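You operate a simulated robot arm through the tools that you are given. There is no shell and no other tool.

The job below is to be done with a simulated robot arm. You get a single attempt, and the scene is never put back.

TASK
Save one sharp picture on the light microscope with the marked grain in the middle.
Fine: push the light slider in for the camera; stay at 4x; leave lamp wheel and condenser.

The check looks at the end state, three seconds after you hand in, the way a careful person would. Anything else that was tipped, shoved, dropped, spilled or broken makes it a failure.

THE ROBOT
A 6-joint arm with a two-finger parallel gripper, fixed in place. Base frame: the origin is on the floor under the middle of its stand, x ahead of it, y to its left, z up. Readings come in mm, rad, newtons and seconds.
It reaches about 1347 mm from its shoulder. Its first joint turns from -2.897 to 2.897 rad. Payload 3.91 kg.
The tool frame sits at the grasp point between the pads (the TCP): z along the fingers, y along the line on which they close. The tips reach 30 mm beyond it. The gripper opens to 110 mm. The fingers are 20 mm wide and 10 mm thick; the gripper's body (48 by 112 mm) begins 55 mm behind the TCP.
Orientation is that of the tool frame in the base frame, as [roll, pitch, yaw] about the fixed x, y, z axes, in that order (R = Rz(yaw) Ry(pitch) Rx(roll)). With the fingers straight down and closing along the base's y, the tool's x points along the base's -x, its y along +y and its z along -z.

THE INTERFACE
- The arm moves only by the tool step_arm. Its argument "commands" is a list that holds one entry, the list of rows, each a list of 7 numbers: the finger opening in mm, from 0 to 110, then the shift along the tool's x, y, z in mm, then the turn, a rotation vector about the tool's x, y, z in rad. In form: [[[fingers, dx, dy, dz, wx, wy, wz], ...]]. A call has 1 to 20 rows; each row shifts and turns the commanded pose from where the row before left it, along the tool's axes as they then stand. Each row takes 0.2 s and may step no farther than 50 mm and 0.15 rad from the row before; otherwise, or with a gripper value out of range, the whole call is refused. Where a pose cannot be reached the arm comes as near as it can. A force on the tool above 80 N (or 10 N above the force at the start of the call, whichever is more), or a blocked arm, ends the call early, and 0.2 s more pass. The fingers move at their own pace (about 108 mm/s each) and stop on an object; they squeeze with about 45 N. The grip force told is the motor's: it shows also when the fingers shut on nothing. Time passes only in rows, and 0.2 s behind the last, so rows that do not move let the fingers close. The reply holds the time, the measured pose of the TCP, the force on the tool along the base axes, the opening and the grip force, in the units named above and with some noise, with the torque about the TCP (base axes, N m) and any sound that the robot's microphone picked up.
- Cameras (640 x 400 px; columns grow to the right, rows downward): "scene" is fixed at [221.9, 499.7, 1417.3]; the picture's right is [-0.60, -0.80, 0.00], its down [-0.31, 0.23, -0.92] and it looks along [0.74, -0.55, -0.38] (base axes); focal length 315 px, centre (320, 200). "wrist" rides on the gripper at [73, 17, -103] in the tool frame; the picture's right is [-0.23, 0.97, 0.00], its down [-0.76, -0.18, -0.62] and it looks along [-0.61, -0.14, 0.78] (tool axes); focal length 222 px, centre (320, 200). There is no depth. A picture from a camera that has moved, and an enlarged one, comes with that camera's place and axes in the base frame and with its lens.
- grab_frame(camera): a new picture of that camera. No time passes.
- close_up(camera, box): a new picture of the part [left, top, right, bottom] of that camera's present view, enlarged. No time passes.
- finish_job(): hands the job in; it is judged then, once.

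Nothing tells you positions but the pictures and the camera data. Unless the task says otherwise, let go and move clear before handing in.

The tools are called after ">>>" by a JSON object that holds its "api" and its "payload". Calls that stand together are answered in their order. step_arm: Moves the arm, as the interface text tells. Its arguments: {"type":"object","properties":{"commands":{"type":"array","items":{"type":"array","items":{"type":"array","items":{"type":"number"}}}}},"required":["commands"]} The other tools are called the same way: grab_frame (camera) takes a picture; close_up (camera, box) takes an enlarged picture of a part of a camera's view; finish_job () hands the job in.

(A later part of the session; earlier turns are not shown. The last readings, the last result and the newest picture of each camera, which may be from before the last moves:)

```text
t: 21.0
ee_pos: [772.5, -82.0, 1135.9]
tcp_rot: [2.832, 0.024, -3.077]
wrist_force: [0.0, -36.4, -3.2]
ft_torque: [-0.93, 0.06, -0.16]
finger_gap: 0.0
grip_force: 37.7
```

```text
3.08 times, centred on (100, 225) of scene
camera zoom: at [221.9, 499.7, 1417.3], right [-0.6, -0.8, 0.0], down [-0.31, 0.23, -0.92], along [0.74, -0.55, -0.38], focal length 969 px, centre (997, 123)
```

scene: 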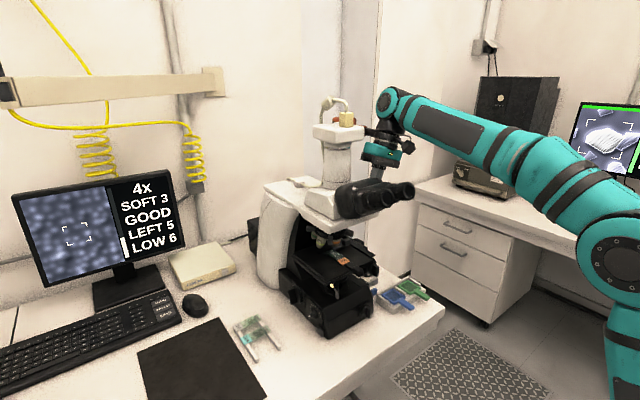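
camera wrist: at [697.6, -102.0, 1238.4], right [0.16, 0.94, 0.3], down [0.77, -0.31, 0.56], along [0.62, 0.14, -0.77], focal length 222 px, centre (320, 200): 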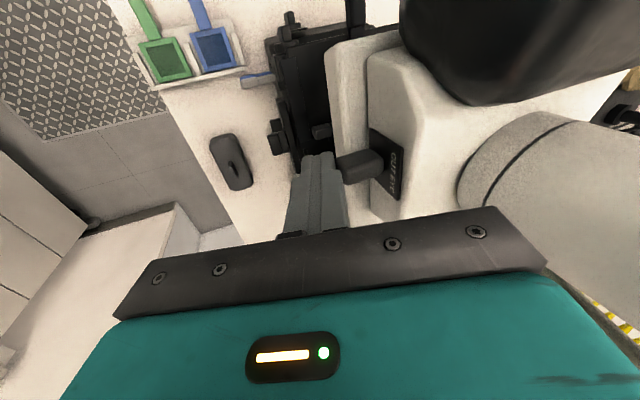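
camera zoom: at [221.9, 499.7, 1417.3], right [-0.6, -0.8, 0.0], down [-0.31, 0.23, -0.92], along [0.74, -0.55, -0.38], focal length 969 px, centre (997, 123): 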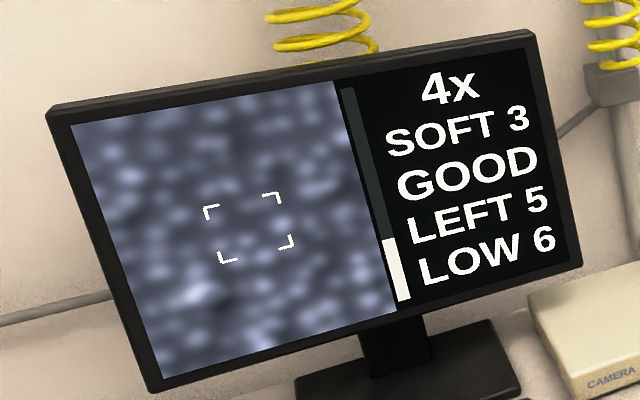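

The slider is fully in (it hit its stop at 36 N), and the monitor shows SOFT 3, LEFT 5 and LOW 6 at 4x. I'll back off, descend beside the stage and turn the tool horizontal toward the stage's -y knob.

>>> {"api": "step_arm", "payload": {"commands": [[[0, 3.2, -47.5, -15.0, 0, 0, 0], [0, 3.2, -47.5, -15.0, 0, 0, 0], [0, 0.64, -9.5, -3, 0, 0, 0], [0, 1.0, -12.1, 38.1, 0, 0, 0], [0, 1.0, -12.1, 38.1, 0, 0, 0], [0, 1.0, -12.1, 38.1, 0, 0, 0], [0, 1.0, -12.1, 38.1, 0, 0, 0]]]}}

>>> {"api": "grab_frame", "payload": {"camera": "wrist"}}

>>> {"api": "grab_frame", "payload": {"camera": "scene"}}

```text
t: 22.6
ee_pos: [771.8, -189.2, 975.0]
tcp_rot: [2.833, 0.025, -3.075]
wrist_force: [0.1, 0.1, -0.6]
ft_torque: [0.01, -0.04, 0.02]
finger_gap: 0.1
grip_force: 37.7
```

```text
taken
camera wrist: at [697.2, -209.0, 1077.7], right [0.16, 0.94, 0.3], down [0.77, -0.31, 0.56], along [0.62, 0.14, -0.77], focal length 222 px, centre (320, 200)
```

wrist: 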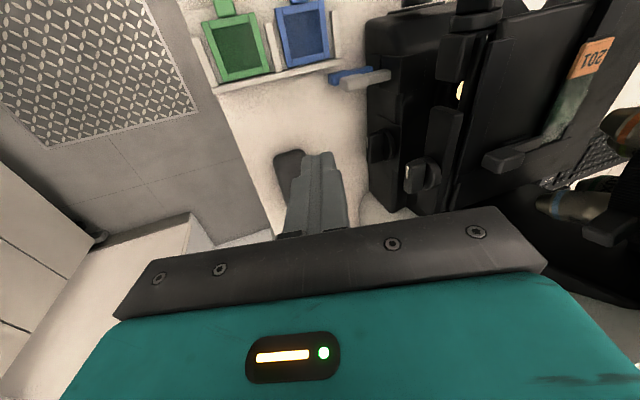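

```text
taken
```

scene: 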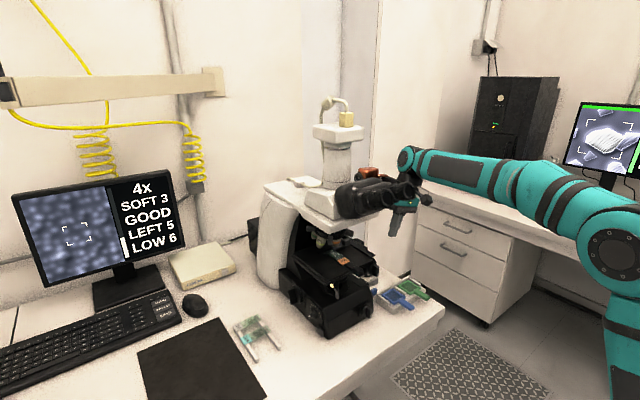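

The stage knob and the base knob are visible on the right of the wrist view. I'll tilt the tool toward horizontal, checking reach as I go.

>>> {"api": "step_arm", "payload": {"commands": [[[0, 0, 0, 0, -0.141, 0, 0], [0, 0, 0, 0, -0.141, 0, 0], [0, 0, 0, 0, -0.141, 0, 0], [0, 0, 0, 0, -0.141, 0, 0]]]}}

>>> {"api": "step_arm", "payload": {"commands": [[[0, 0, 0, 0, -0.141, 0, 0], [0, 0, 0, 0, -0.141, 0, 0]]]}}

```text
t: 23.6
ee_pos: [772.4, -188.9, 975.5]
tcp_rot: [2.267, 0.027, -3.075]
wrist_force: [-0.8, -0.4, 0.8]
ft_torque: [-0.03, -0.03, -0.01]
finger_gap: 0.0
grip_force: 37.2
```

```text
t: 24.2
ee_pos: [770.8, -188.5, 976.3]
tcp_rot: [1.985, 0.027, -3.074]
wrist_force: [-0.7, 1.1, 0.1]
ft_torque: [-0.02, 0.03, 0.01]
finger_gap: 0.0
grip_force: 37.7
```

Reach is fine so far. I'll finish the tilt and square up the tool.

>>> {"api": "step_arm", "payload": {"commands": [[[110, 0, 0, 0, -0.138, 0, 0], [110, 0, 0, 0, -0.138, 0, 0], [110, 0, 0, 0, -0.138, 0, 0], [110, 0, 0, 0, 0, -0.066, 0.027]]]}}

>>> {"api": "grab_frame", "payload": {"camera": "wrist"}}

>>> {"api": "grab_frame", "payload": {"camera": "scene"}}

```text
t: 25.2
ee_pos: [779.4, -159.7, 964.3]
tcp_rot: [1.57, -0.002, -3.141]
wrist_force: [0.9, 0.5, 0.0]
ft_torque: [0.01, 0.01, 0.04]
finger_gap: 110.1
grip_force: 0.0
out of reach, approached as far as the arm can: row 2, 3
```

```text
taken
camera wrist: at [707.9, -261.4, 981.5], right [0.23, 0.0, 0.97], down [0.76, -0.62, -0.18], along [0.61, 0.78, -0.14], focal length 222 px, centre (320, 200)
```

wrist: 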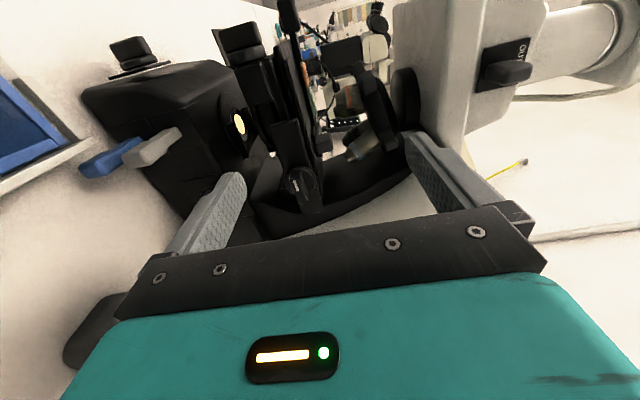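

```text
taken
```

scene: 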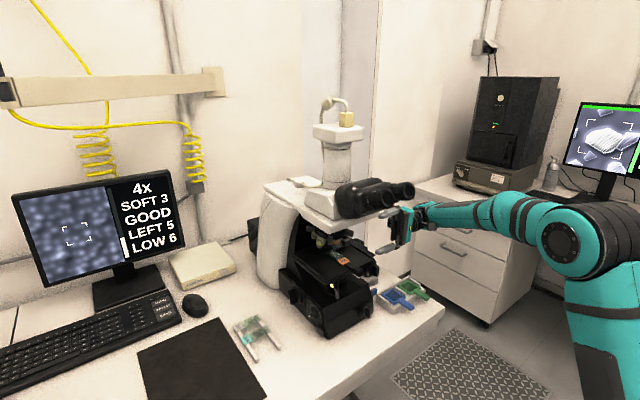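

The tool now points squarely along +y at (779, -160, 964) with the closing direction vertical. I'll zoom in on the stage knob between the fingers.

>>> {"api": "close_up", "payload": {"camera": "wrist", "box": [230, 100, 380, 220]}}

>>> {"api": "close_up", "payload": {"camera": "wrist", "box": [60, 10, 310, 180]}}

```text
3.33 times, centred on (305, 160) of wrist
camera zoom: at [707.9, -261.4, 981.5], right [0.23, 0.0, 0.97], down [0.76, -0.62, -0.18], along [0.61, 0.78, -0.14], focal length 740 px, centre (370, 333)
```

zoom: 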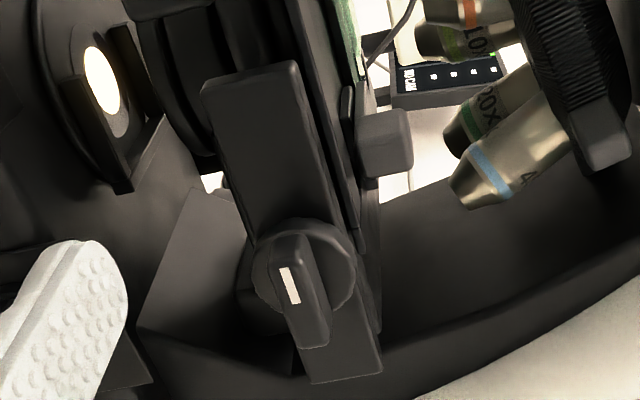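

```text
2.35 times, centred on (185, 95) of wrist
camera zoom: at [707.9, -261.4, 981.5], right [0.23, 0.0, 0.97], down [0.76, -0.62, -0.18], along [0.61, 0.78, -0.14], focal length 523 px, centre (638, 447)
```

zoom: 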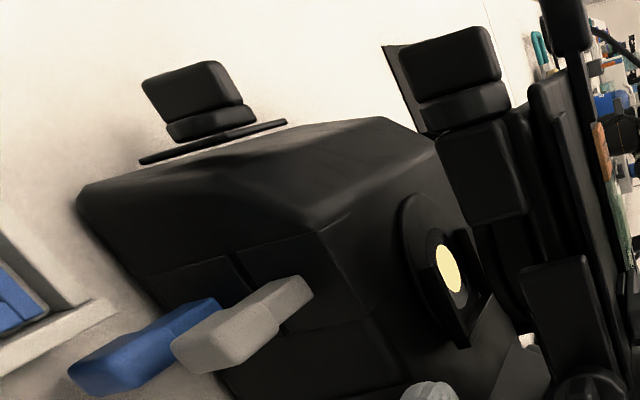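

The stage knob's bar lies horizontally at about (820, -95, 936), 32 mm long and 11 mm thick. I'll line up with it at partial opening before going in.

>>> {"api": "step_arm", "payload": {"commands": [[[44, -20, -14, 0, 0, 0, 0], [44, -20.5, -14, 0, 0, 0, 0], [44, 0, 0, 0, 0, 0, 0]]]}}

>>> {"api": "grab_frame", "payload": {"camera": "wrist"}}

>>> {"api": "close_up", "payload": {"camera": "wrist", "box": [230, 100, 410, 240]}}

```text
t: 26.0
ee_pos: [820.1, -157.9, 935.7]
tcp_rot: [1.573, 0.001, -3.142]
wrist_force: [0.0, 0.4, 0.1]
ft_torque: [-0.01, 0.03, 0.0]
finger_gap: 44.1
grip_force: 0.1
```

```text
taken
camera wrist: at [748.2, -261.4, 954.0], right [0.23, 0.0, 0.97], down [0.76, -0.62, -0.18], along [0.61, 0.78, -0.14], focal length 222 px, centre (320, 200)
```

wrist: 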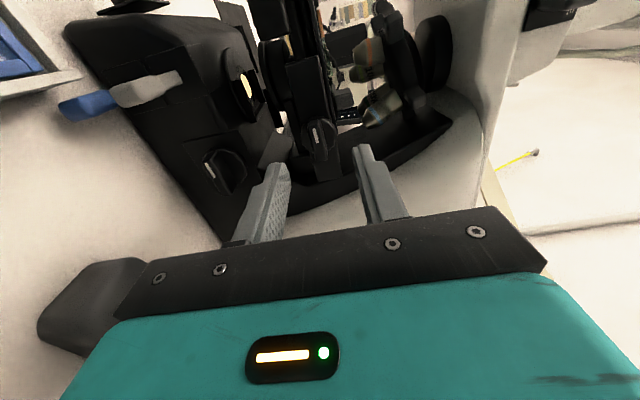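

```text
2.86 times, centred on (320, 170) of wrist
camera zoom: at [748.2, -261.4, 954.0], right [0.23, 0.0, 0.97], down [0.76, -0.62, -0.18], along [0.61, 0.78, -0.14], focal length 635 px, centre (320, 286)
```

zoom: 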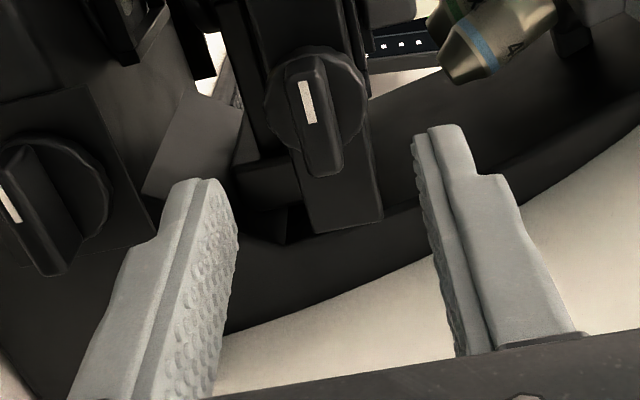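

The bar is centred between the open fingers. I'll advance 42 mm along +y to straddle it.

>>> {"api": "step_arm", "payload": {"commands": [[[44, 0, 0, 15, 0, 0, 0], [44, 0, 0, 15, 0, 0, 0], [44, 0, 0, 12, 0, 0, 0]]]}}

>>> {"api": "close_up", "payload": {"camera": "wrist", "box": [230, 100, 410, 240]}}

```text
t: 26.8
ee_pos: [821.3, -115.2, 935.3]
tcp_rot: [1.572, -0.003, -3.139]
wrist_force: [-0.4, 0.5, 0.3]
ft_torque: [-0.01, 0.02, -0.01]
finger_gap: 43.9
grip_force: 0.0
```

```text
2.86 times, centred on (320, 170) of wrist
camera zoom: at [748.0, -219.3, 953.5], right [0.23, 0.0, 0.97], down [0.76, -0.62, -0.18], along [0.61, 0.78, -0.14], focal length 635 px, centre (320, 286)
```

zoom: 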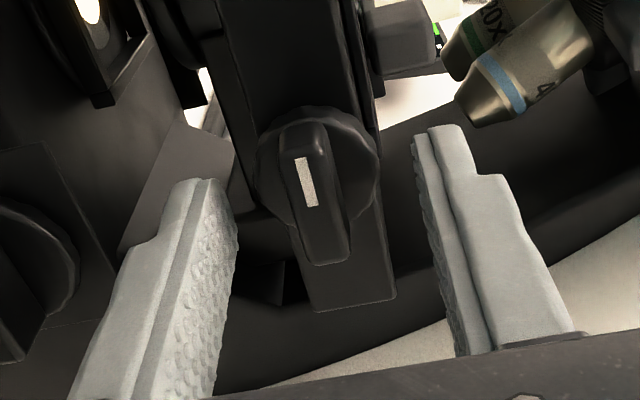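

The fingertips straddle the bar by about 11 mm. I'll close on it.

>>> {"api": "step_arm", "payload": {"commands": [[[20, 0, 0, 0, 0, 0, 0], [0, 0, 0, 0, 0, 0, 0], [0, 0, 0, 0, 0, 0, 0]]]}}

>>> {"api": "close_up", "payload": {"camera": "wrist", "box": [230, 100, 410, 240]}}

>>> {"api": "close_up", "payload": {"camera": "scene", "box": [0, 160, 200, 290]}}

```text
t: 27.6
ee_pos: [819.2, -117.5, 935.3]
tcp_rot: [1.573, -0.001, -3.141]
wrist_force: [-2.4, 0.8, -6.6]
ft_torque: [-0.15, 0.0, 0.09]
finger_gap: 10.7
grip_force: 45.3
```

```text
2.86 times, centred on (320, 170) of wrist
camera zoom: at [748.2, -219.2, 953.2], right [0.23, 0.0, 0.97], down [0.76, -0.62, -0.18], along [0.61, 0.78, -0.14], focal length 635 px, centre (320, 286)
```

zoom: 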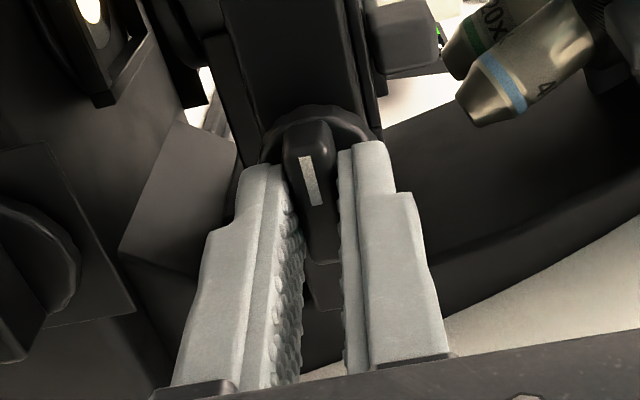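

```text
3.08 times, centred on (100, 225) of scene
camera zoom: at [221.9, 499.7, 1417.3], right [-0.6, -0.8, 0.0], down [-0.31, 0.23, -0.92], along [0.74, -0.55, -0.38], focal length 969 px, centre (997, 123)
```

zoom: 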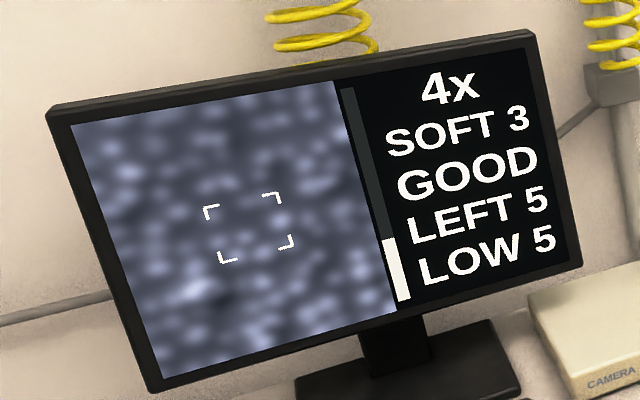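

Closing on the bar changed the reading from LOW 6 to LOW 5, so this knob drives the vertical stage axis. I'll turn it a little to learn the direction and gain.

>>> {"api": "step_arm", "payload": {"commands": [[[0, 0, 0, 0, 0, 0, 0.1], [0, 0, 0, 0, 0, 0, 0.1]]]}}

>>> {"api": "close_up", "payload": {"camera": "scene", "box": [0, 160, 200, 290]}}

>>> {"api": "close_up", "payload": {"camera": "wrist", "box": [230, 100, 410, 240]}}

```text
t: 28.2
ee_pos: [820.6, -116.4, 935.4]
tcp_rot: [1.573, -0.202, -3.139]
wrist_force: [-4.7, 1.3, -9.0]
ft_torque: [-0.01, 0.0, 0.66]
finger_gap: 10.6
grip_force: 45.5
```

```text
3.08 times, centred on (100, 225) of scene
camera zoom: at [221.9, 499.7, 1417.3], right [-0.6, -0.8, 0.0], down [-0.31, 0.23, -0.92], along [0.74, -0.55, -0.38], focal length 969 px, centre (997, 123)
```

zoom: 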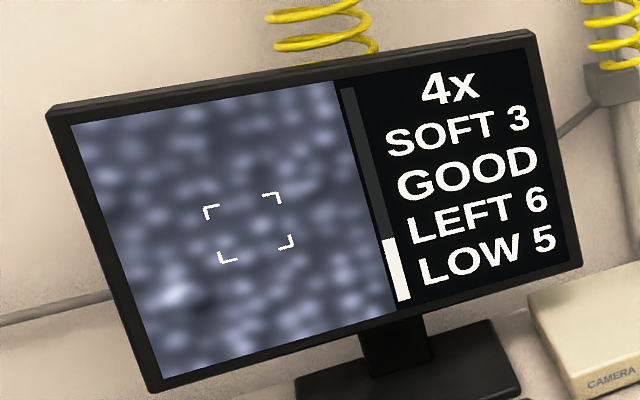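

```text
2.86 times, centred on (320, 170) of wrist
camera zoom: at [753.2, -219.2, 967.5], right [0.42, 0.0, 0.91], down [0.71, -0.62, -0.33], along [0.56, 0.78, -0.26], focal length 635 px, centre (320, 286)
```

zoom: 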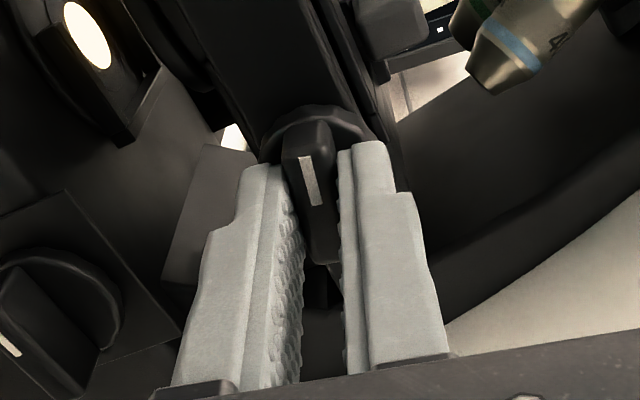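

Turning +0.2 rad raised LEFT from 5 to 6, so this knob is the left/right axis and I need the opposite sense. I'll turn the other way and watch the reading.

>>> {"api": "step_arm", "payload": {"commands": [[[0, 0, 0, 0, 0, 0, -0.1], [0, 0, 0, 0, 0, 0, -0.1], [0, 0, 0, 0, 0, 0, -0.1], [0, 0, 0, 0, 0, 0, -0.1]]]}}

>>> {"api": "close_up", "payload": {"camera": "scene", "box": [0, 160, 200, 290]}}

```text
t: 29.2
ee_pos: [822.4, -117.0, 935.2]
tcp_rot: [1.571, 0.2, -3.139]
wrist_force: [-7.4, 3.1, -10.2]
ft_torque: [-0.01, -0.02, -0.53]
finger_gap: 10.7
grip_force: 44.8
```

```text
3.08 times, centred on (100, 225) of scene
camera zoom: at [221.9, 499.7, 1417.3], right [-0.6, -0.8, 0.0], down [-0.31, 0.23, -0.92], along [0.74, -0.55, -0.38], focal length 969 px, centre (997, 123)
```

zoom: 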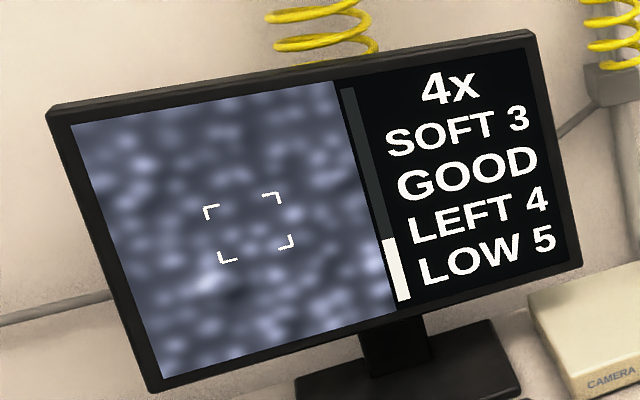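

About 5 units per rad, and LEFT now reads 4. I'll turn another -0.6 rad.

>>> {"api": "step_arm", "payload": {"commands": [[[0, 0, 0, 0, 0, 0, -0.1], [0, 0, 0, 0, 0, 0, -0.1], [0, 0, 0, 0, 0, 0, -0.1], [0, 0, 0, 0, 0, 0, -0.1], [0, 0, 0, 0, 0, 0, -0.1], [0, 0, 0, 0, 0, 0, -0.1]]]}}

>>> {"api": "close_up", "payload": {"camera": "scene", "box": [0, 160, 200, 290]}}

>>> {"api": "close_up", "payload": {"camera": "wrist", "box": [230, 100, 410, 240]}}

```text
t: 30.6
ee_pos: [820.7, -116.1, 934.7]
tcp_rot: [1.572, 0.8, -3.141]
wrist_force: [-6.8, 1.9, -10.7]
ft_torque: [-0.24, -0.03, 0.15]
finger_gap: 10.7
grip_force: 44.3
```

```text
3.08 times, centred on (100, 225) of scene
camera zoom: at [221.9, 499.7, 1417.3], right [-0.6, -0.8, 0.0], down [-0.31, 0.23, -0.92], along [0.74, -0.55, -0.38], focal length 969 px, centre (997, 123)
```

zoom: 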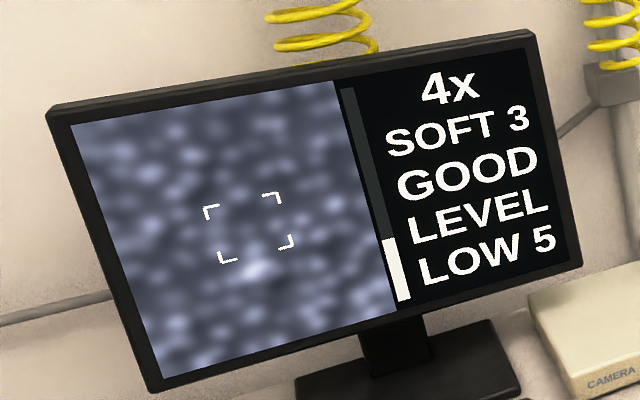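

```text
2.86 times, centred on (320, 170) of wrist
camera zoom: at [758.5, -219.3, 896.4], right [-0.54, 0.0, 0.84], down [0.66, -0.62, 0.42], along [0.52, 0.78, 0.34], focal length 635 px, centre (320, 286)
```

zoom: 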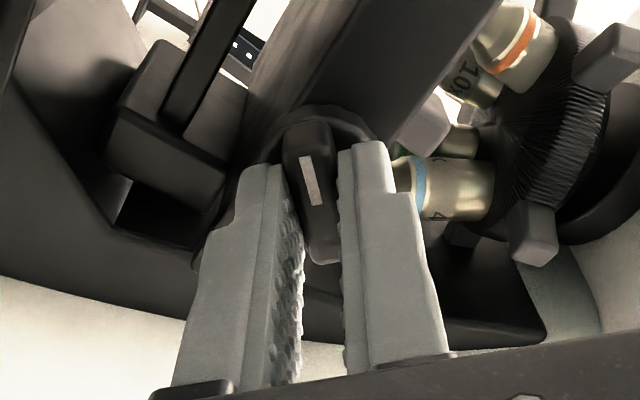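

The horizontal reading is now LEVEL and the bright grain sits straight below the frame. I'll release the knob gently and check that the reading holds.

>>> {"api": "step_arm", "payload": {"commands": [[[16, 0, 0, 0, 0, 0, 0], [44, 0, 0, 0, 0, 0, 0], [44, 0, 0, 0, 0, 0, 0]]]}}

>>> {"api": "close_up", "payload": {"camera": "scene", "box": [0, 160, 200, 290]}}

>>> {"api": "close_up", "payload": {"camera": "wrist", "box": [180, 60, 460, 240]}}

```text
t: 31.4
ee_pos: [820.6, -116.1, 936.1]
tcp_rot: [1.571, 0.799, -3.14]
wrist_force: [-0.2, 0.0, 0.4]
ft_torque: [-0.03, 0.04, 0.01]
finger_gap: 43.9
grip_force: 0.1
```

```text
3.08 times, centred on (100, 225) of scene
camera zoom: at [221.9, 499.7, 1417.3], right [-0.6, -0.8, 0.0], down [-0.31, 0.23, -0.92], along [0.74, -0.55, -0.38], focal length 969 px, centre (997, 123)
```

zoom: 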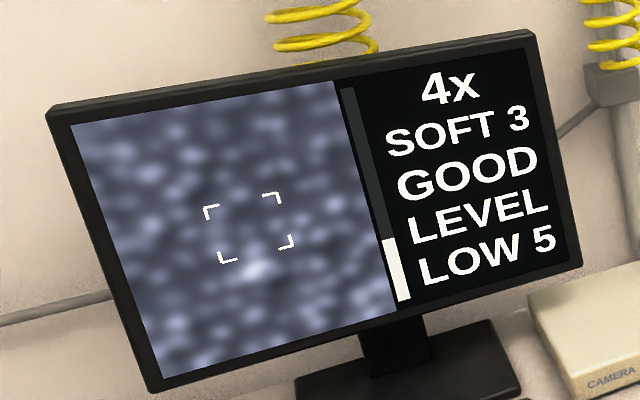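

```text
2.22 times, centred on (320, 150) of wrist
camera zoom: at [758.4, -219.4, 896.7], right [-0.54, 0.0, 0.84], down [0.66, -0.62, 0.42], along [0.52, 0.78, 0.34], focal length 494 px, centre (320, 311)
```

zoom: 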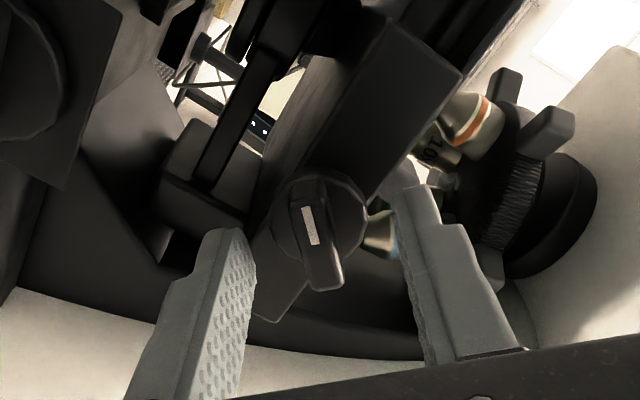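

The reading holds at LEVEL with the knob released. Next I'll retreat, undo the tool roll and tilt slightly downward to look at the base's -y knob, probably a focus knob.

>>> {"api": "step_arm", "payload": {"commands": [[[44, 0, 0, -21, 0, 0, 0], [44, 0, 0, -21, 0, 0, 0], [44, 0, 0, 0, 0, 0, 0.134], [44, 0, 0, 0, 0, 0, 0.134], [44, 0, 0, 0, 0, 0, 0.134], [44, 0, 0, 0, 0, 0, 0.134], [44, 0, 0, 0, 0, 0, 0.134], [44, 0, 0, 0, 0, 0, 0.134], [44, 0, 0, 0, 0.12, 0, 0], [44, 0, 0, 0, 0.12, 0, 0], [44, 0, 0, 0, 0.11, 0, 0]]]}}

>>> {"api": "grab_frame", "payload": {"camera": "wrist"}}

```text
t: 33.8
ee_pos: [820.1, -158.4, 935.1]
tcp_rot: [1.925, -0.007, -3.139]
wrist_force: [0.0, -0.4, -0.5]
ft_torque: [0.05, 0.04, 0.02]
finger_gap: 44.0
grip_force: 0.2
```

```text
taken
camera wrist: at [749.0, -249.3, 988.3], right [0.23, 0.34, 0.91], down [0.76, -0.65, 0.04], along [0.6, 0.69, -0.41], focal length 222 px, centre (320, 200)
```

wrist: 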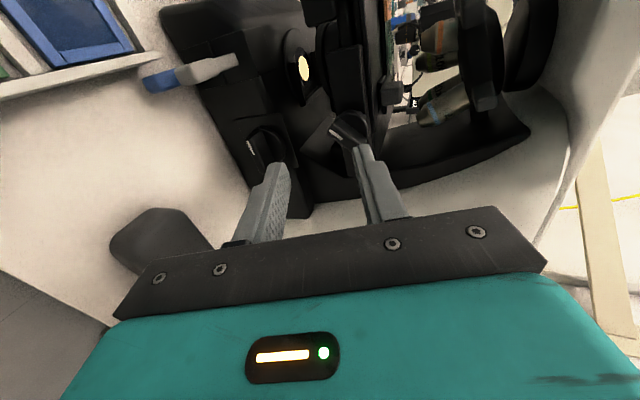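

From here the base knob is at about (840, -65, 820), with a grey box on the bench close beside the approach path. I'll look closer before committing to this knob.

>>> {"api": "close_up", "payload": {"camera": "wrist", "box": [80, 90, 320, 260]}}

>>> {"api": "close_up", "payload": {"camera": "wrist", "box": [210, 90, 310, 190]}}

>>> {"api": "close_up", "payload": {"camera": "scene", "box": [280, 255, 400, 345]}}

```text
2.35 times, centred on (200, 175) of wrist
camera zoom: at [749.0, -249.3, 988.3], right [0.23, 0.34, 0.91], down [0.76, -0.65, 0.04], along [0.6, 0.69, -0.41], focal length 523 px, centre (602, 259)
```

zoom: 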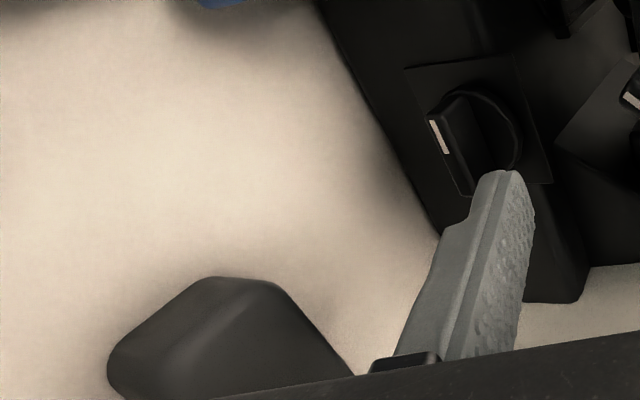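

```text
4.00 times, centred on (260, 140) of wrist
camera zoom: at [749.0, -249.3, 988.3], right [0.23, 0.34, 0.91], down [0.76, -0.65, 0.04], along [0.6, 0.69, -0.41], focal length 888 px, centre (560, 440)
```

zoom: 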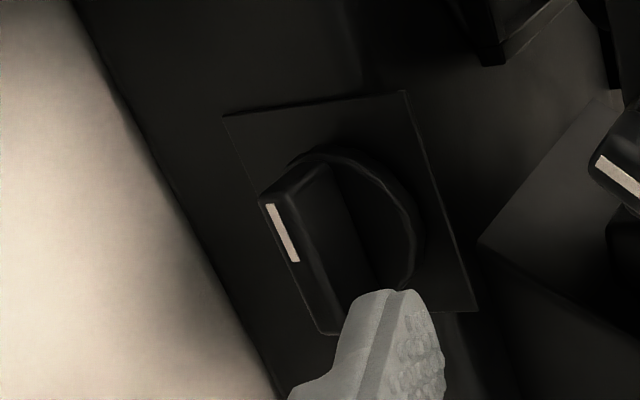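

```text
4.44 times, centred on (340, 300) of scene
camera zoom: at [221.9, 499.7, 1417.3], right [-0.6, -0.8, 0.0], down [-0.31, 0.23, -0.92], along [0.74, -0.55, -0.38], focal length 1400 px, centre (231, -244)
```

zoom: 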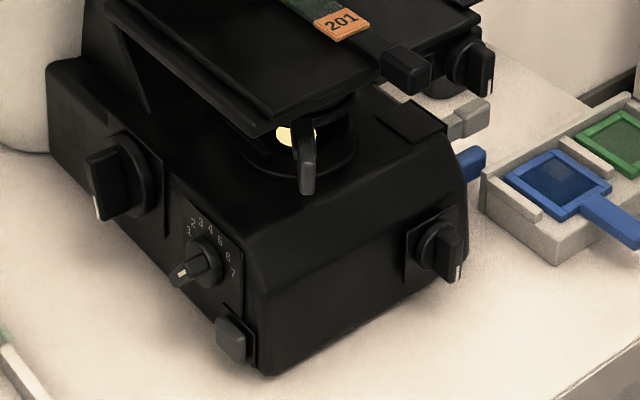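

The grey box's top is near z≈790 and its nearest edge is at y≈-150. With the tool tilted 0.35 rad the gripper passes above it, so I'll move to a pre-grasp in front of the base's -y knob.

>>> {"api": "step_arm", "payload": {"commands": [[[40, -6.7, -24, 19.9, 0, 0, 0], [40, -6.7, -24, 19.9, 0, 0, 0], [40, -6.6, -23.8, 19.8, 0, 0, 0]]]}}

>>> {"api": "grab_frame", "payload": {"camera": "wrist"}}

>>> {"api": "close_up", "payload": {"camera": "wrist", "box": [220, 90, 420, 240]}}

```text
t: 34.6
ee_pos: [841.2, -125.3, 847.0]
tcp_rot: [1.922, -0.005, -3.141]
wrist_force: [-0.7, 0.3, 1.5]
ft_torque: [-0.06, -0.03, -0.01]
finger_gap: 39.9
grip_force: 0.0
```

```text
taken
camera wrist: at [768.4, -217.0, 900.5], right [0.23, 0.34, 0.91], down [0.76, -0.65, 0.04], along [0.6, 0.69, -0.41], focal length 222 px, centre (320, 200)
```

wrist: 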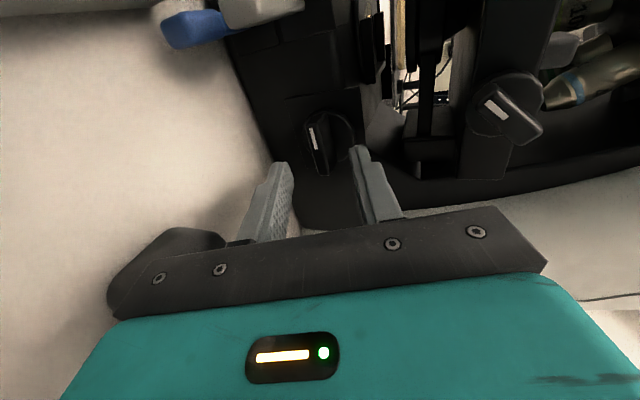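

```text
2.67 times, centred on (320, 165) of wrist
camera zoom: at [768.4, -217.0, 900.5], right [0.23, 0.34, 0.91], down [0.76, -0.65, 0.04], along [0.6, 0.69, -0.41], focal length 592 px, centre (320, 293)
```

zoom: 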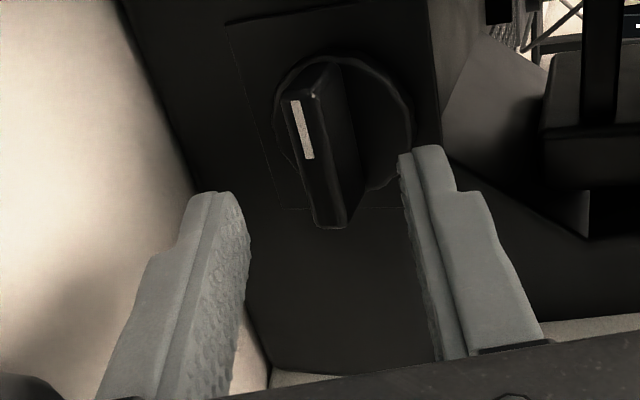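

The bar face is at about (843, -65, 823) and the tool axis points right at it. I'll narrow the fingers to 30 mm and advance 45 mm.

>>> {"api": "step_arm", "payload": {"commands": [[[30, -2, 0, 0, 0, 0, 0], [30, 0, 0, 15, 0, 0, 0], [30, 0, 0, 15, 0, 0, 0], [30, 0, 0, 8, 0, 0, 0], [30, 0, 0, 7, 0, 0, 0]]]}}

>>> {"api": "close_up", "payload": {"camera": "wrist", "box": [220, 90, 420, 240]}}

```text
t: 35.6
ee_pos: [840.7, -103.1, 840.7]
tcp_rot: [1.92, 0.005, 3.13]
wrist_force: [-2.1, -94.2, 28.1]
ft_torque: [2.21, 0.14, 0.43]
finger_gap: 27.6
grip_force: 0.1
stopped in row 5: the force on the tool passed its limit at 92 N (the readings are from after the stop); the commanded pose is now the measured one
```

```text
2.67 times, centred on (320, 165) of wrist
camera zoom: at [768.3, -192.8, 892.7], right [0.23, 0.33, 0.92], down [0.75, -0.65, 0.05], along [0.62, 0.68, -0.4], focal length 592 px, centre (320, 293)
```

zoom: 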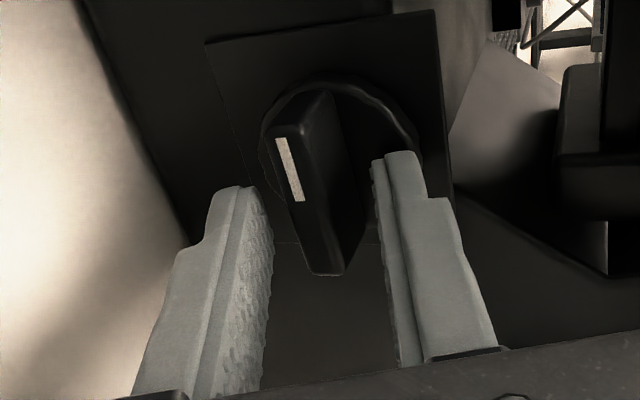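

The upper fingertip met the knob's disc about 15 mm sooner than I expected, at 94 N. I'll back off now and reassess.

>>> {"api": "step_arm", "payload": {"commands": [[[34, 0, 0, -6, 0, 0, 0]]]}}

>>> {"api": "grab_frame", "payload": {"camera": "scene"}}

>>> {"api": "close_up", "payload": {"camera": "wrist", "box": [220, 90, 420, 240]}}

```text
t: 36.0
ee_pos: [842.4, -103.8, 839.0]
tcp_rot: [1.92, 0.003, 3.136]
wrist_force: [-3.9, -81.4, 17.4]
ft_torque: [1.58, 0.07, 0.48]
finger_gap: 27.9
grip_force: 0.1
```

```text
taken
```

scene: 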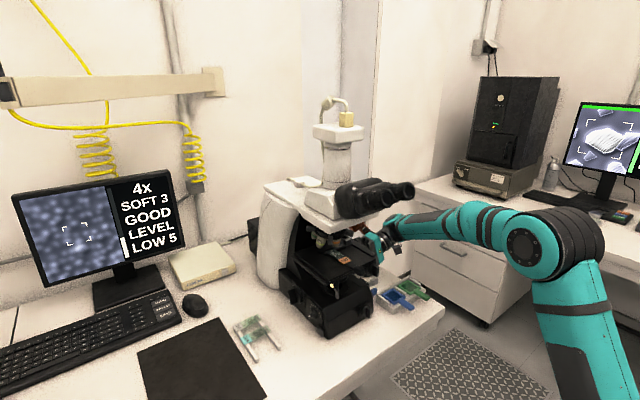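

```text
2.67 times, centred on (320, 165) of wrist
camera zoom: at [769.5, -193.3, 892.8], right [0.23, 0.33, 0.91], down [0.76, -0.65, 0.05], along [0.61, 0.68, -0.4], focal length 592 px, centre (320, 293)
```

zoom: 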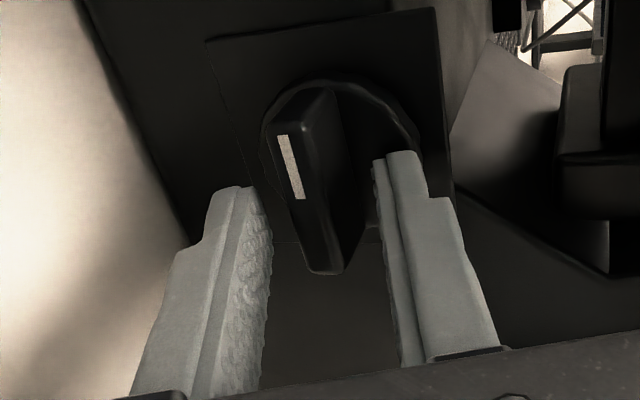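

The force is still 81 N and the tool hardly moved, so I'll retract further straight back and watch it.

>>> {"api": "step_arm", "payload": {"commands": [[[34, 0, 0, -8, 0, 0, 0], [34, 0, 0, -8, 0, 0, 0]]]}}

>>> {"api": "close_up", "payload": {"camera": "wrist", "box": [220, 90, 420, 240]}}

```text
t: 36.6
ee_pos: [843.6, -114.1, 845.2]
tcp_rot: [1.921, 0.0, 3.141]
wrist_force: [-0.3, -1.0, -0.2]
ft_torque: [0.0, -0.03, 0.0]
finger_gap: 33.8
grip_force: 0.1
```

```text
2.67 times, centred on (320, 165) of wrist
camera zoom: at [770.5, -204.8, 897.5], right [0.23, 0.33, 0.91], down [0.76, -0.65, 0.05], along [0.61, 0.68, -0.4], focal length 592 px, centre (320, 293)
```

zoom: 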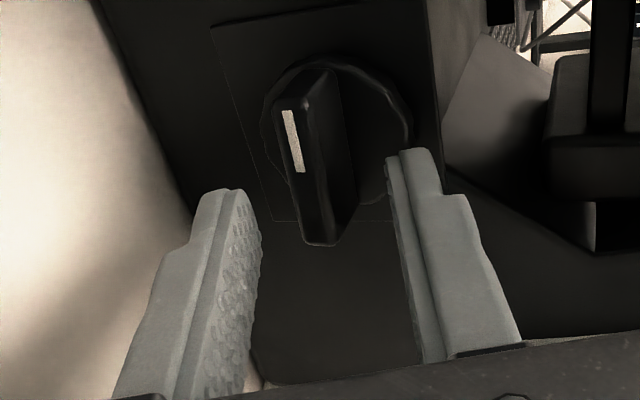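

I'm free again, and the views now agree on the bar at about (840, -80, 831), spanning x 817–863. Gripping is awkward beside the disc, so I'll close the fingers and use them as a stylus on one end of the bar to test what this knob does.

>>> {"api": "step_arm", "payload": {"commands": [[[34, 10.8, 10.8, -9.8, 0, 0, 0], [0, 10.8, 10.8, -9.8, 0, 0, 0], [0, 0, 0, 0, 0, 0, 0], [0, 0, 0, 0, 0, 0, 0], [0, 0, -0.2, 14, 0, 0, 0], [0, 0, -0.2, 14, 0, 0, 0]]]}}

>>> {"api": "close_up", "payload": {"camera": "wrist", "box": [220, 90, 420, 240]}}

>>> {"api": "close_up", "payload": {"camera": "scene", "box": [0, 160, 200, 290]}}

```text
t: 38.0
ee_pos: [820.0, -98.5, 863.2]
tcp_rot: [1.923, -0.001, 3.138]
wrist_force: [0.5, 0.9, 0.4]
ft_torque: [0.05, -0.03, -0.01]
finger_gap: 0.1
grip_force: 37.5
```

```text
2.67 times, centred on (320, 165) of wrist
camera zoom: at [748.8, -189.9, 915.0], right [0.23, 0.33, 0.91], down [0.76, -0.65, 0.05], along [0.61, 0.68, -0.4], focal length 592 px, centre (320, 293)
```

zoom: 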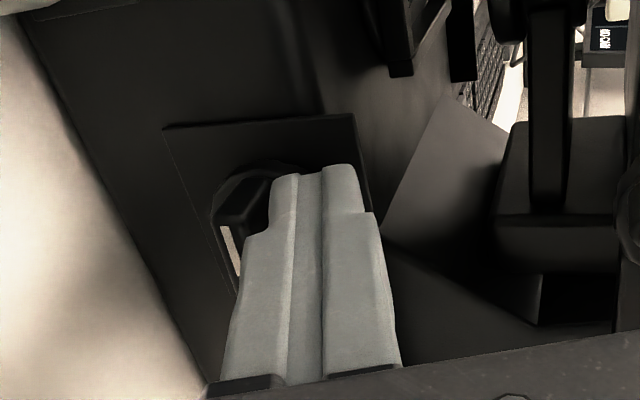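

```text
3.08 times, centred on (100, 225) of scene
camera zoom: at [221.9, 499.7, 1417.3], right [-0.6, -0.8, 0.0], down [-0.31, 0.23, -0.92], along [0.74, -0.55, -0.38], focal length 969 px, centre (997, 123)
```

zoom: 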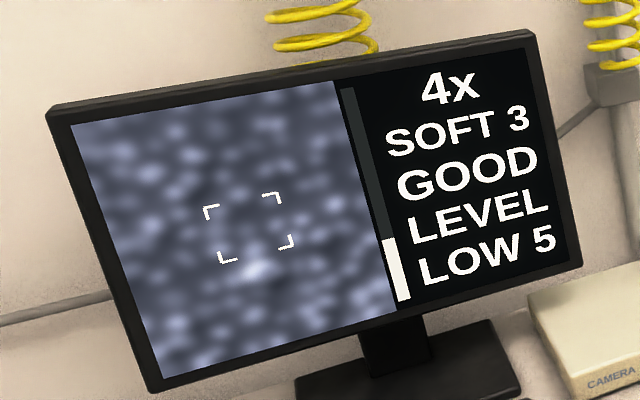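

The closed fingers are just above the -x end of the bar. I'll press down in small steps.

>>> {"api": "step_arm", "payload": {"commands": [[[0, 0, -1.88, 0.69, 0, 0, 0], [0, 0, -1.88, 0.69, 0, 0, 0]]]}}

>>> {"api": "step_arm", "payload": {"commands": [[[0, 0, -1.88, 0.69, 0, 0, 0], [0, 0, -1.88, 0.69, 0, 0, 0]]]}}

>>> {"api": "close_up", "payload": {"camera": "wrist", "box": [220, 90, 420, 240]}}

>>> {"api": "close_up", "payload": {"camera": "scene", "box": [0, 160, 200, 290]}}

```text
t: 38.6
ee_pos: [821.7, -98.8, 857.7]
tcp_rot: [1.923, 0.0, 3.137]
wrist_force: [0.6, -0.2, -0.6]
ft_torque: [0.01, -0.02, 0.0]
finger_gap: 0.0
grip_force: 37.8
```

```text
t: 39.2
ee_pos: [819.9, -100.4, 854.4]
tcp_rot: [1.923, 0.001, 3.14]
wrist_force: [-11.0, 0.7, 7.9]
ft_torque: [0.2, 0.14, 0.29]
finger_gap: 0.0
grip_force: 38.0
```

```text
2.67 times, centred on (320, 165) of wrist
camera zoom: at [747.8, -190.0, 907.8], right [0.23, 0.34, 0.91], down [0.76, -0.65, 0.05], along [0.61, 0.68, -0.4], focal length 592 px, centre (320, 293)
```

zoom: 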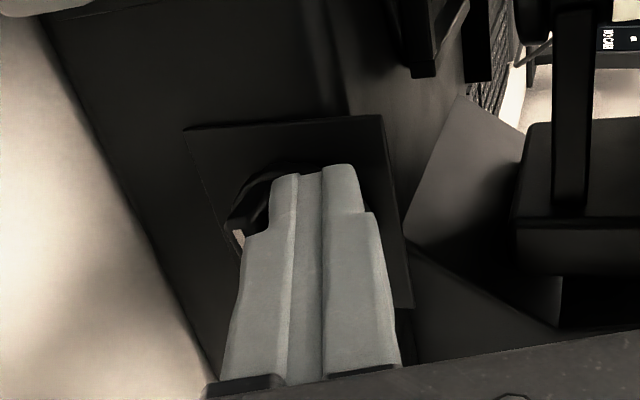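

```text
3.08 times, centred on (100, 225) of scene
camera zoom: at [221.9, 499.7, 1417.3], right [-0.6, -0.8, 0.0], down [-0.31, 0.23, -0.92], along [0.74, -0.55, -0.38], focal length 969 px, centre (997, 123)
```

zoom: 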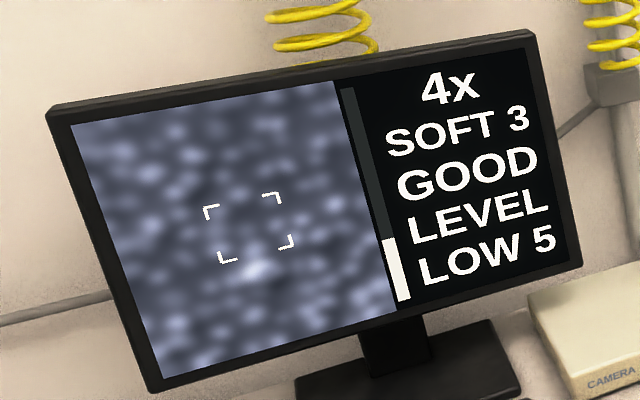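

The contact is at the fingers' +x lower edge, near (830, -74, 834), pushing sideways, and the monitor did not change. I'll lift off and check where the bar really is.

>>> {"api": "step_arm", "payload": {"commands": [[[0, 0, 9.4, -3.45, 0, 0, 0], [0, 0, 9.4, -3.45, 0, 0, 0], [60, 0, 0, -20, 0, 0, 0], [60, 0, 0, -10, 0, 0, 0]]]}}

>>> {"api": "close_up", "payload": {"camera": "wrist", "box": [200, 60, 400, 210]}}

```text
t: 40.2
ee_pos: [821.6, -126.7, 884.3]
tcp_rot: [1.923, 0.001, 3.138]
wrist_force: [-0.3, 0.1, -0.1]
ft_torque: [0.02, -0.01, 0.0]
finger_gap: 59.9
grip_force: 0.1
```

```text
2.67 times, centred on (300, 135) of wrist
camera zoom: at [748.6, -218.2, 936.9], right [0.23, 0.34, 0.91], down [0.76, -0.65, 0.05], along [0.61, 0.68, -0.4], focal length 592 px, centre (373, 373)
```

zoom: 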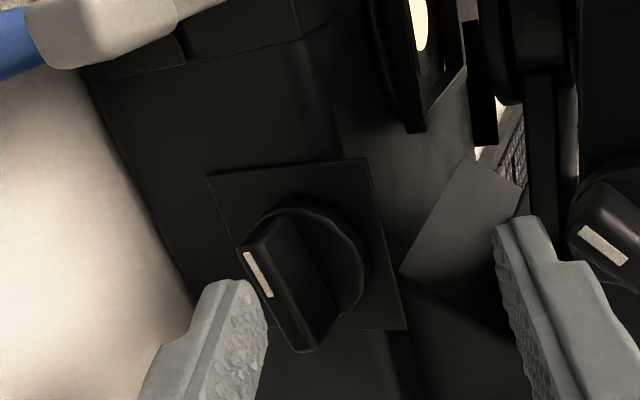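

The bar did turn, by about 0.3 rad with its -x end down. I'll check the monitor carefully for any change.

>>> {"api": "close_up", "payload": {"camera": "scene", "box": [0, 160, 200, 290]}}

>>> {"api": "close_up", "payload": {"camera": "scene", "box": [280, 200, 400, 345]}}

```text
3.08 times, centred on (100, 225) of scene
camera zoom: at [221.9, 499.7, 1417.3], right [-0.6, -0.8, 0.0], down [-0.31, 0.23, -0.92], along [0.74, -0.55, -0.38], focal length 969 px, centre (997, 123)
```

zoom: 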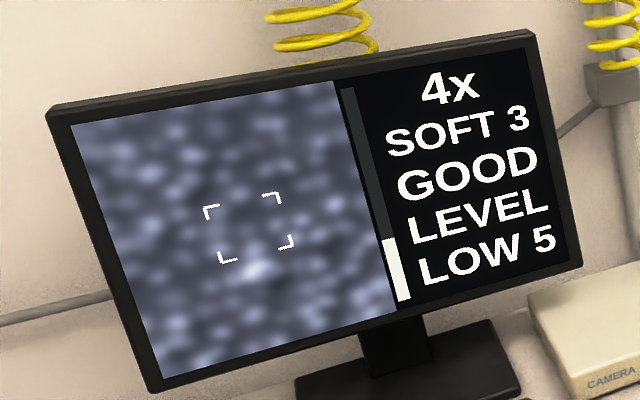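

```text
2.76 times, centred on (340, 272) of scene
camera zoom: at [221.9, 499.7, 1417.3], right [-0.6, -0.8, 0.0], down [-0.31, 0.23, -0.92], along [0.74, -0.55, -0.38], focal length 869 px, centre (265, 0)
```

zoom: 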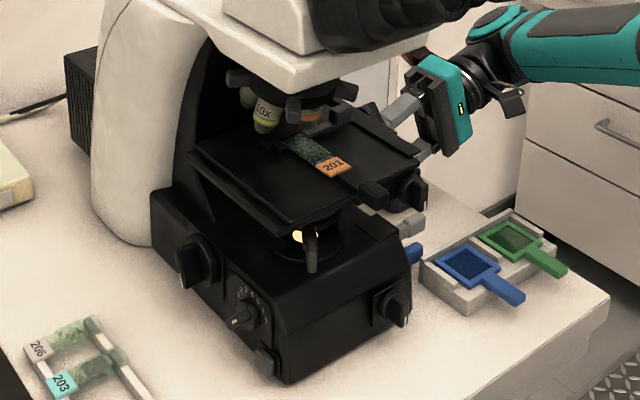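

The monitor is unchanged after turning this knob by about 0.3 rad, so it is either a very fine focus or something else, and I'll leave it for now. Next I'll retreat and come round to the front of the microscope for the stage's front knob, which should be the vertical axis.

>>> {"api": "step_arm", "payload": {"commands": [[[60, 0, 0, -30, 0, 0, 0], [60, 0, 0, -30, 0, 0, 0], [60, 35, 14, -5, 0, 0, 0], [60, 35, 14, -5, 0, 0, 0], [60, 35, 14, -5, 0, 0, 0], [60, 40, 0, 0, 0, 0, 0], [60, 40, 0, 0, 0, 0, 0], [60, 40, 0, 0, 0, 0, 0], [60, 40, 0, 0, 0, 0, 0]]]}}

>>> {"api": "grab_frame", "payload": {"camera": "scene"}}

```text
t: 42.2
ee_pos: [555.9, -183.8, 950.2]
tcp_rot: [1.922, -0.002, 3.139]
wrist_force: [-0.1, 1.3, -0.5]
ft_torque: [0.05, 0.0, 0.02]
finger_gap: 60.1
grip_force: 0.1
```

```text
taken
```

scene: 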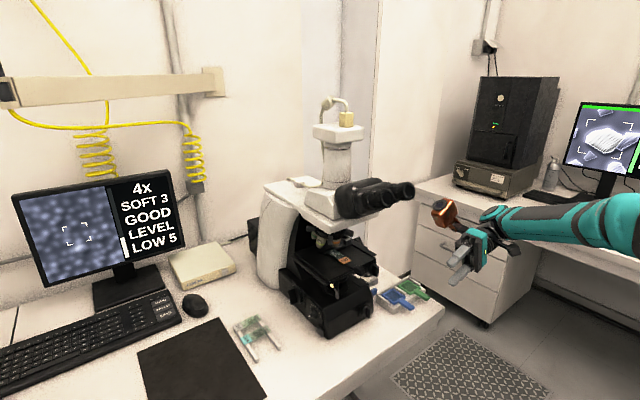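

The arm is clear of everything. I'll swing the tool round toward +x about the vertical axis.

>>> {"api": "step_arm", "payload": {"commands": [[[60, 0, 0, 0, 0, -0.134, 0.0493], [60, 0, 0, 0, 0, -0.134, 0.0493], [60, 0, 0, 0, 0, -0.134, 0.0493], [60, 0, 0, 0, 0, -0.134, 0.0493], [60, 0, 0, 0, 0, -0.134, 0.0493]]]}}

>>> {"api": "step_arm", "payload": {"commands": [[[60, 0, 0, 0, 0, -0.134, 0.0493], [60, 0, 0, 0, 0, -0.134, 0.0493], [60, 0, 0, 0, 0, -0.134, 0.0493], [60, 0, 0, 0, 0, -0.134, 0.0493], [60, 0, 0, 0, 0, -0.134, 0.0493], [60, 0, 0, 0, 0, -0.134, 0.0493]]]}}

>>> {"api": "grab_frame", "payload": {"camera": "wrist"}}

>>> {"api": "grab_frame", "payload": {"camera": "scene"}}

```text
t: 43.4
ee_pos: [556.1, -182.8, 949.5]
tcp_rot: [1.923, 0.0, 2.422]
wrist_force: [-0.2, -0.1, -0.2]
ft_torque: [0.01, 0.0, 0.01]
finger_gap: 59.9
grip_force: 0.1
```

```text
t: 44.8
ee_pos: [556.6, -183.2, 950.5]
tcp_rot: [1.925, 0.001, 1.566]
wrist_force: [0.0, -0.1, -0.7]
ft_torque: [0.0, 0.0, -0.03]
finger_gap: 59.7
grip_force: 0.0
```

```text
taken
camera wrist: at [464.6, -110.1, 1002.7], right [0.33, -0.23, 0.91], down [-0.65, -0.76, 0.05], along [0.68, -0.61, -0.4], focal length 222 px, centre (320, 200)
```

wrist: 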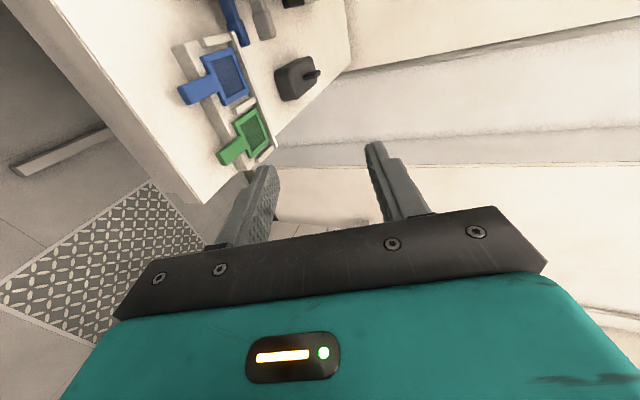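

```text
taken
```

scene: 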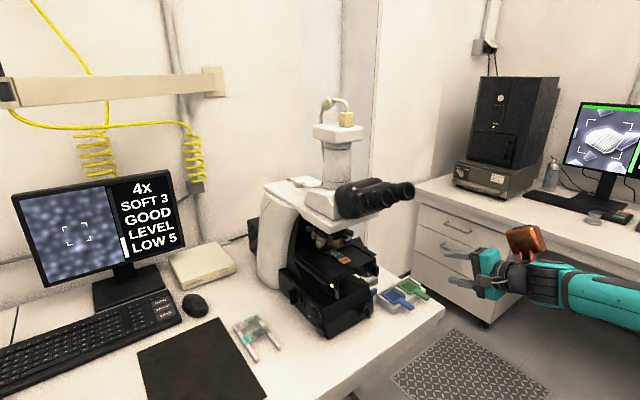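

That worked without reach trouble. Now I'll roll so the closing direction is horizontal, with the wrist camera below and the orange box above, and level the tool.

>>> {"api": "step_arm", "payload": {"commands": [[[60, 0, 0, 0, 0, 0, -0.1427], [60, 0, 0, 0, 0, 0, -0.1427], [60, 0, 0, 0, 0, 0, -0.1427], [60, 0, 0, 0, 0, 0, -0.1427], [60, 0, 0, 0, 0, 0, -0.1427], [60, 0, 0, 0, 0, 0, -0.1427], [60, 0, 0, 0, 0, 0, -0.1427], [60, 0, 0, 0, 0, 0, -0.1427], [60, 0, 0, 0, 0, 0, -0.1427], [60, 0, 0, 0, 0, 0, -0.1427], [60, 0, 0, 0, 0, 0, -0.1427], [60, 0, 0, 0, 0, -0.12, 0], [60, 0, 0, 0, 0, -0.12, 0], [60, 0, 0, 0, 0, -0.115, 0]]]}}

>>> {"api": "grab_frame", "payload": {"camera": "wrist"}}

>>> {"api": "grab_frame", "payload": {"camera": "scene"}}

```text
t: 47.8
ee_pos: [555.2, -183.5, 950.6]
tcp_rot: [-0.083, 1.567, -0.087]
wrist_force: [0.2, -0.1, 0.7]
ft_torque: [0.01, 0.02, 0.0]
finger_gap: 59.8
grip_force: 0.1
```

```text
taken
camera wrist: at [452.8, -165.1, 878.4], right [0.0, 0.97, 0.23], down [-0.63, -0.18, 0.76], along [0.78, -0.14, 0.61], focal length 222 px, centre (320, 200)
```

wrist: 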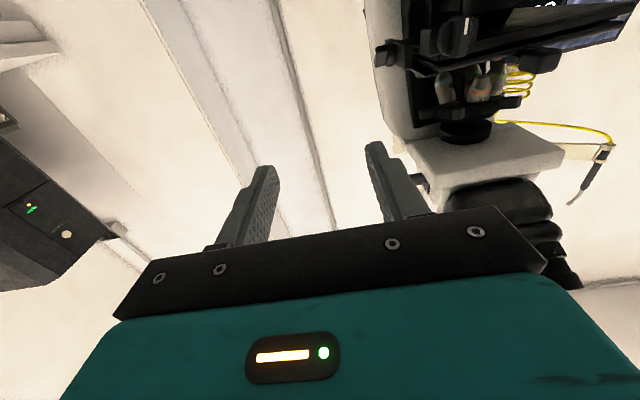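

```text
taken
```

scene: 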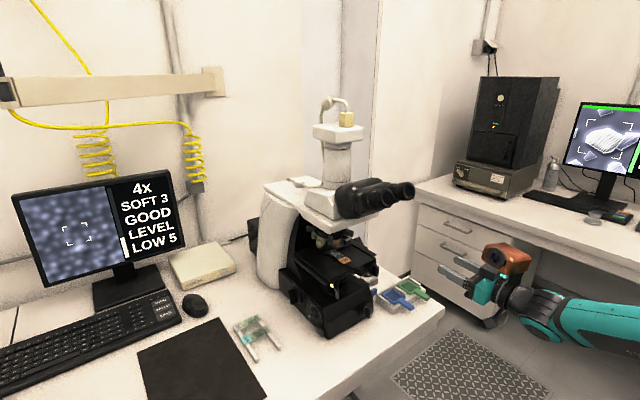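

The tool is level, pointing +x. The stage front knob is at the upper right of the view, so I'll zoom in on it.

>>> {"api": "close_up", "payload": {"camera": "wrist", "box": [370, 0, 530, 110]}}

>>> {"api": "close_up", "payload": {"camera": "scene", "box": [340, 230, 400, 275]}}

```text
3.64 times, centred on (450, 55) of wrist
camera zoom: at [452.8, -165.1, 878.4], right [0.0, 0.97, 0.23], down [-0.63, -0.18, 0.76], along [0.78, -0.14, 0.61], focal length 808 px, centre (-153, 727)
```

zoom: 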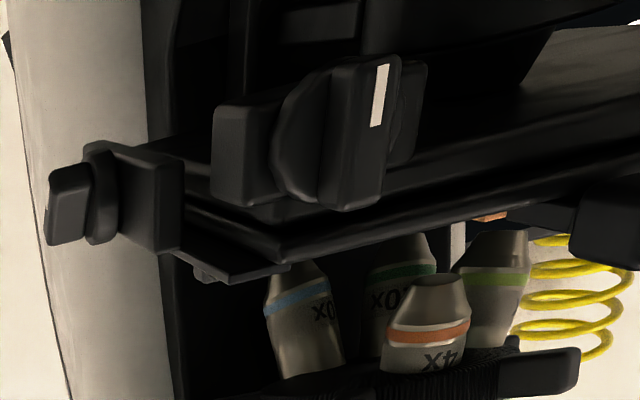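

```text
8.89 times, centred on (370, 252) of scene
camera zoom: at [221.9, 499.7, 1417.3], right [-0.6, -0.8, 0.0], down [-0.31, 0.23, -0.92], along [0.74, -0.55, -0.38], focal length 2800 px, centre (-124, -267)
```

zoom: 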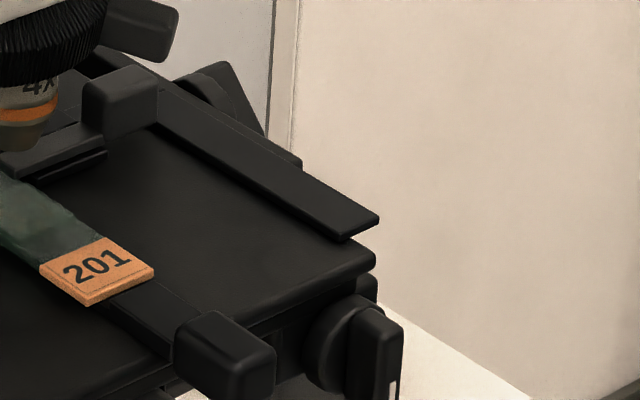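

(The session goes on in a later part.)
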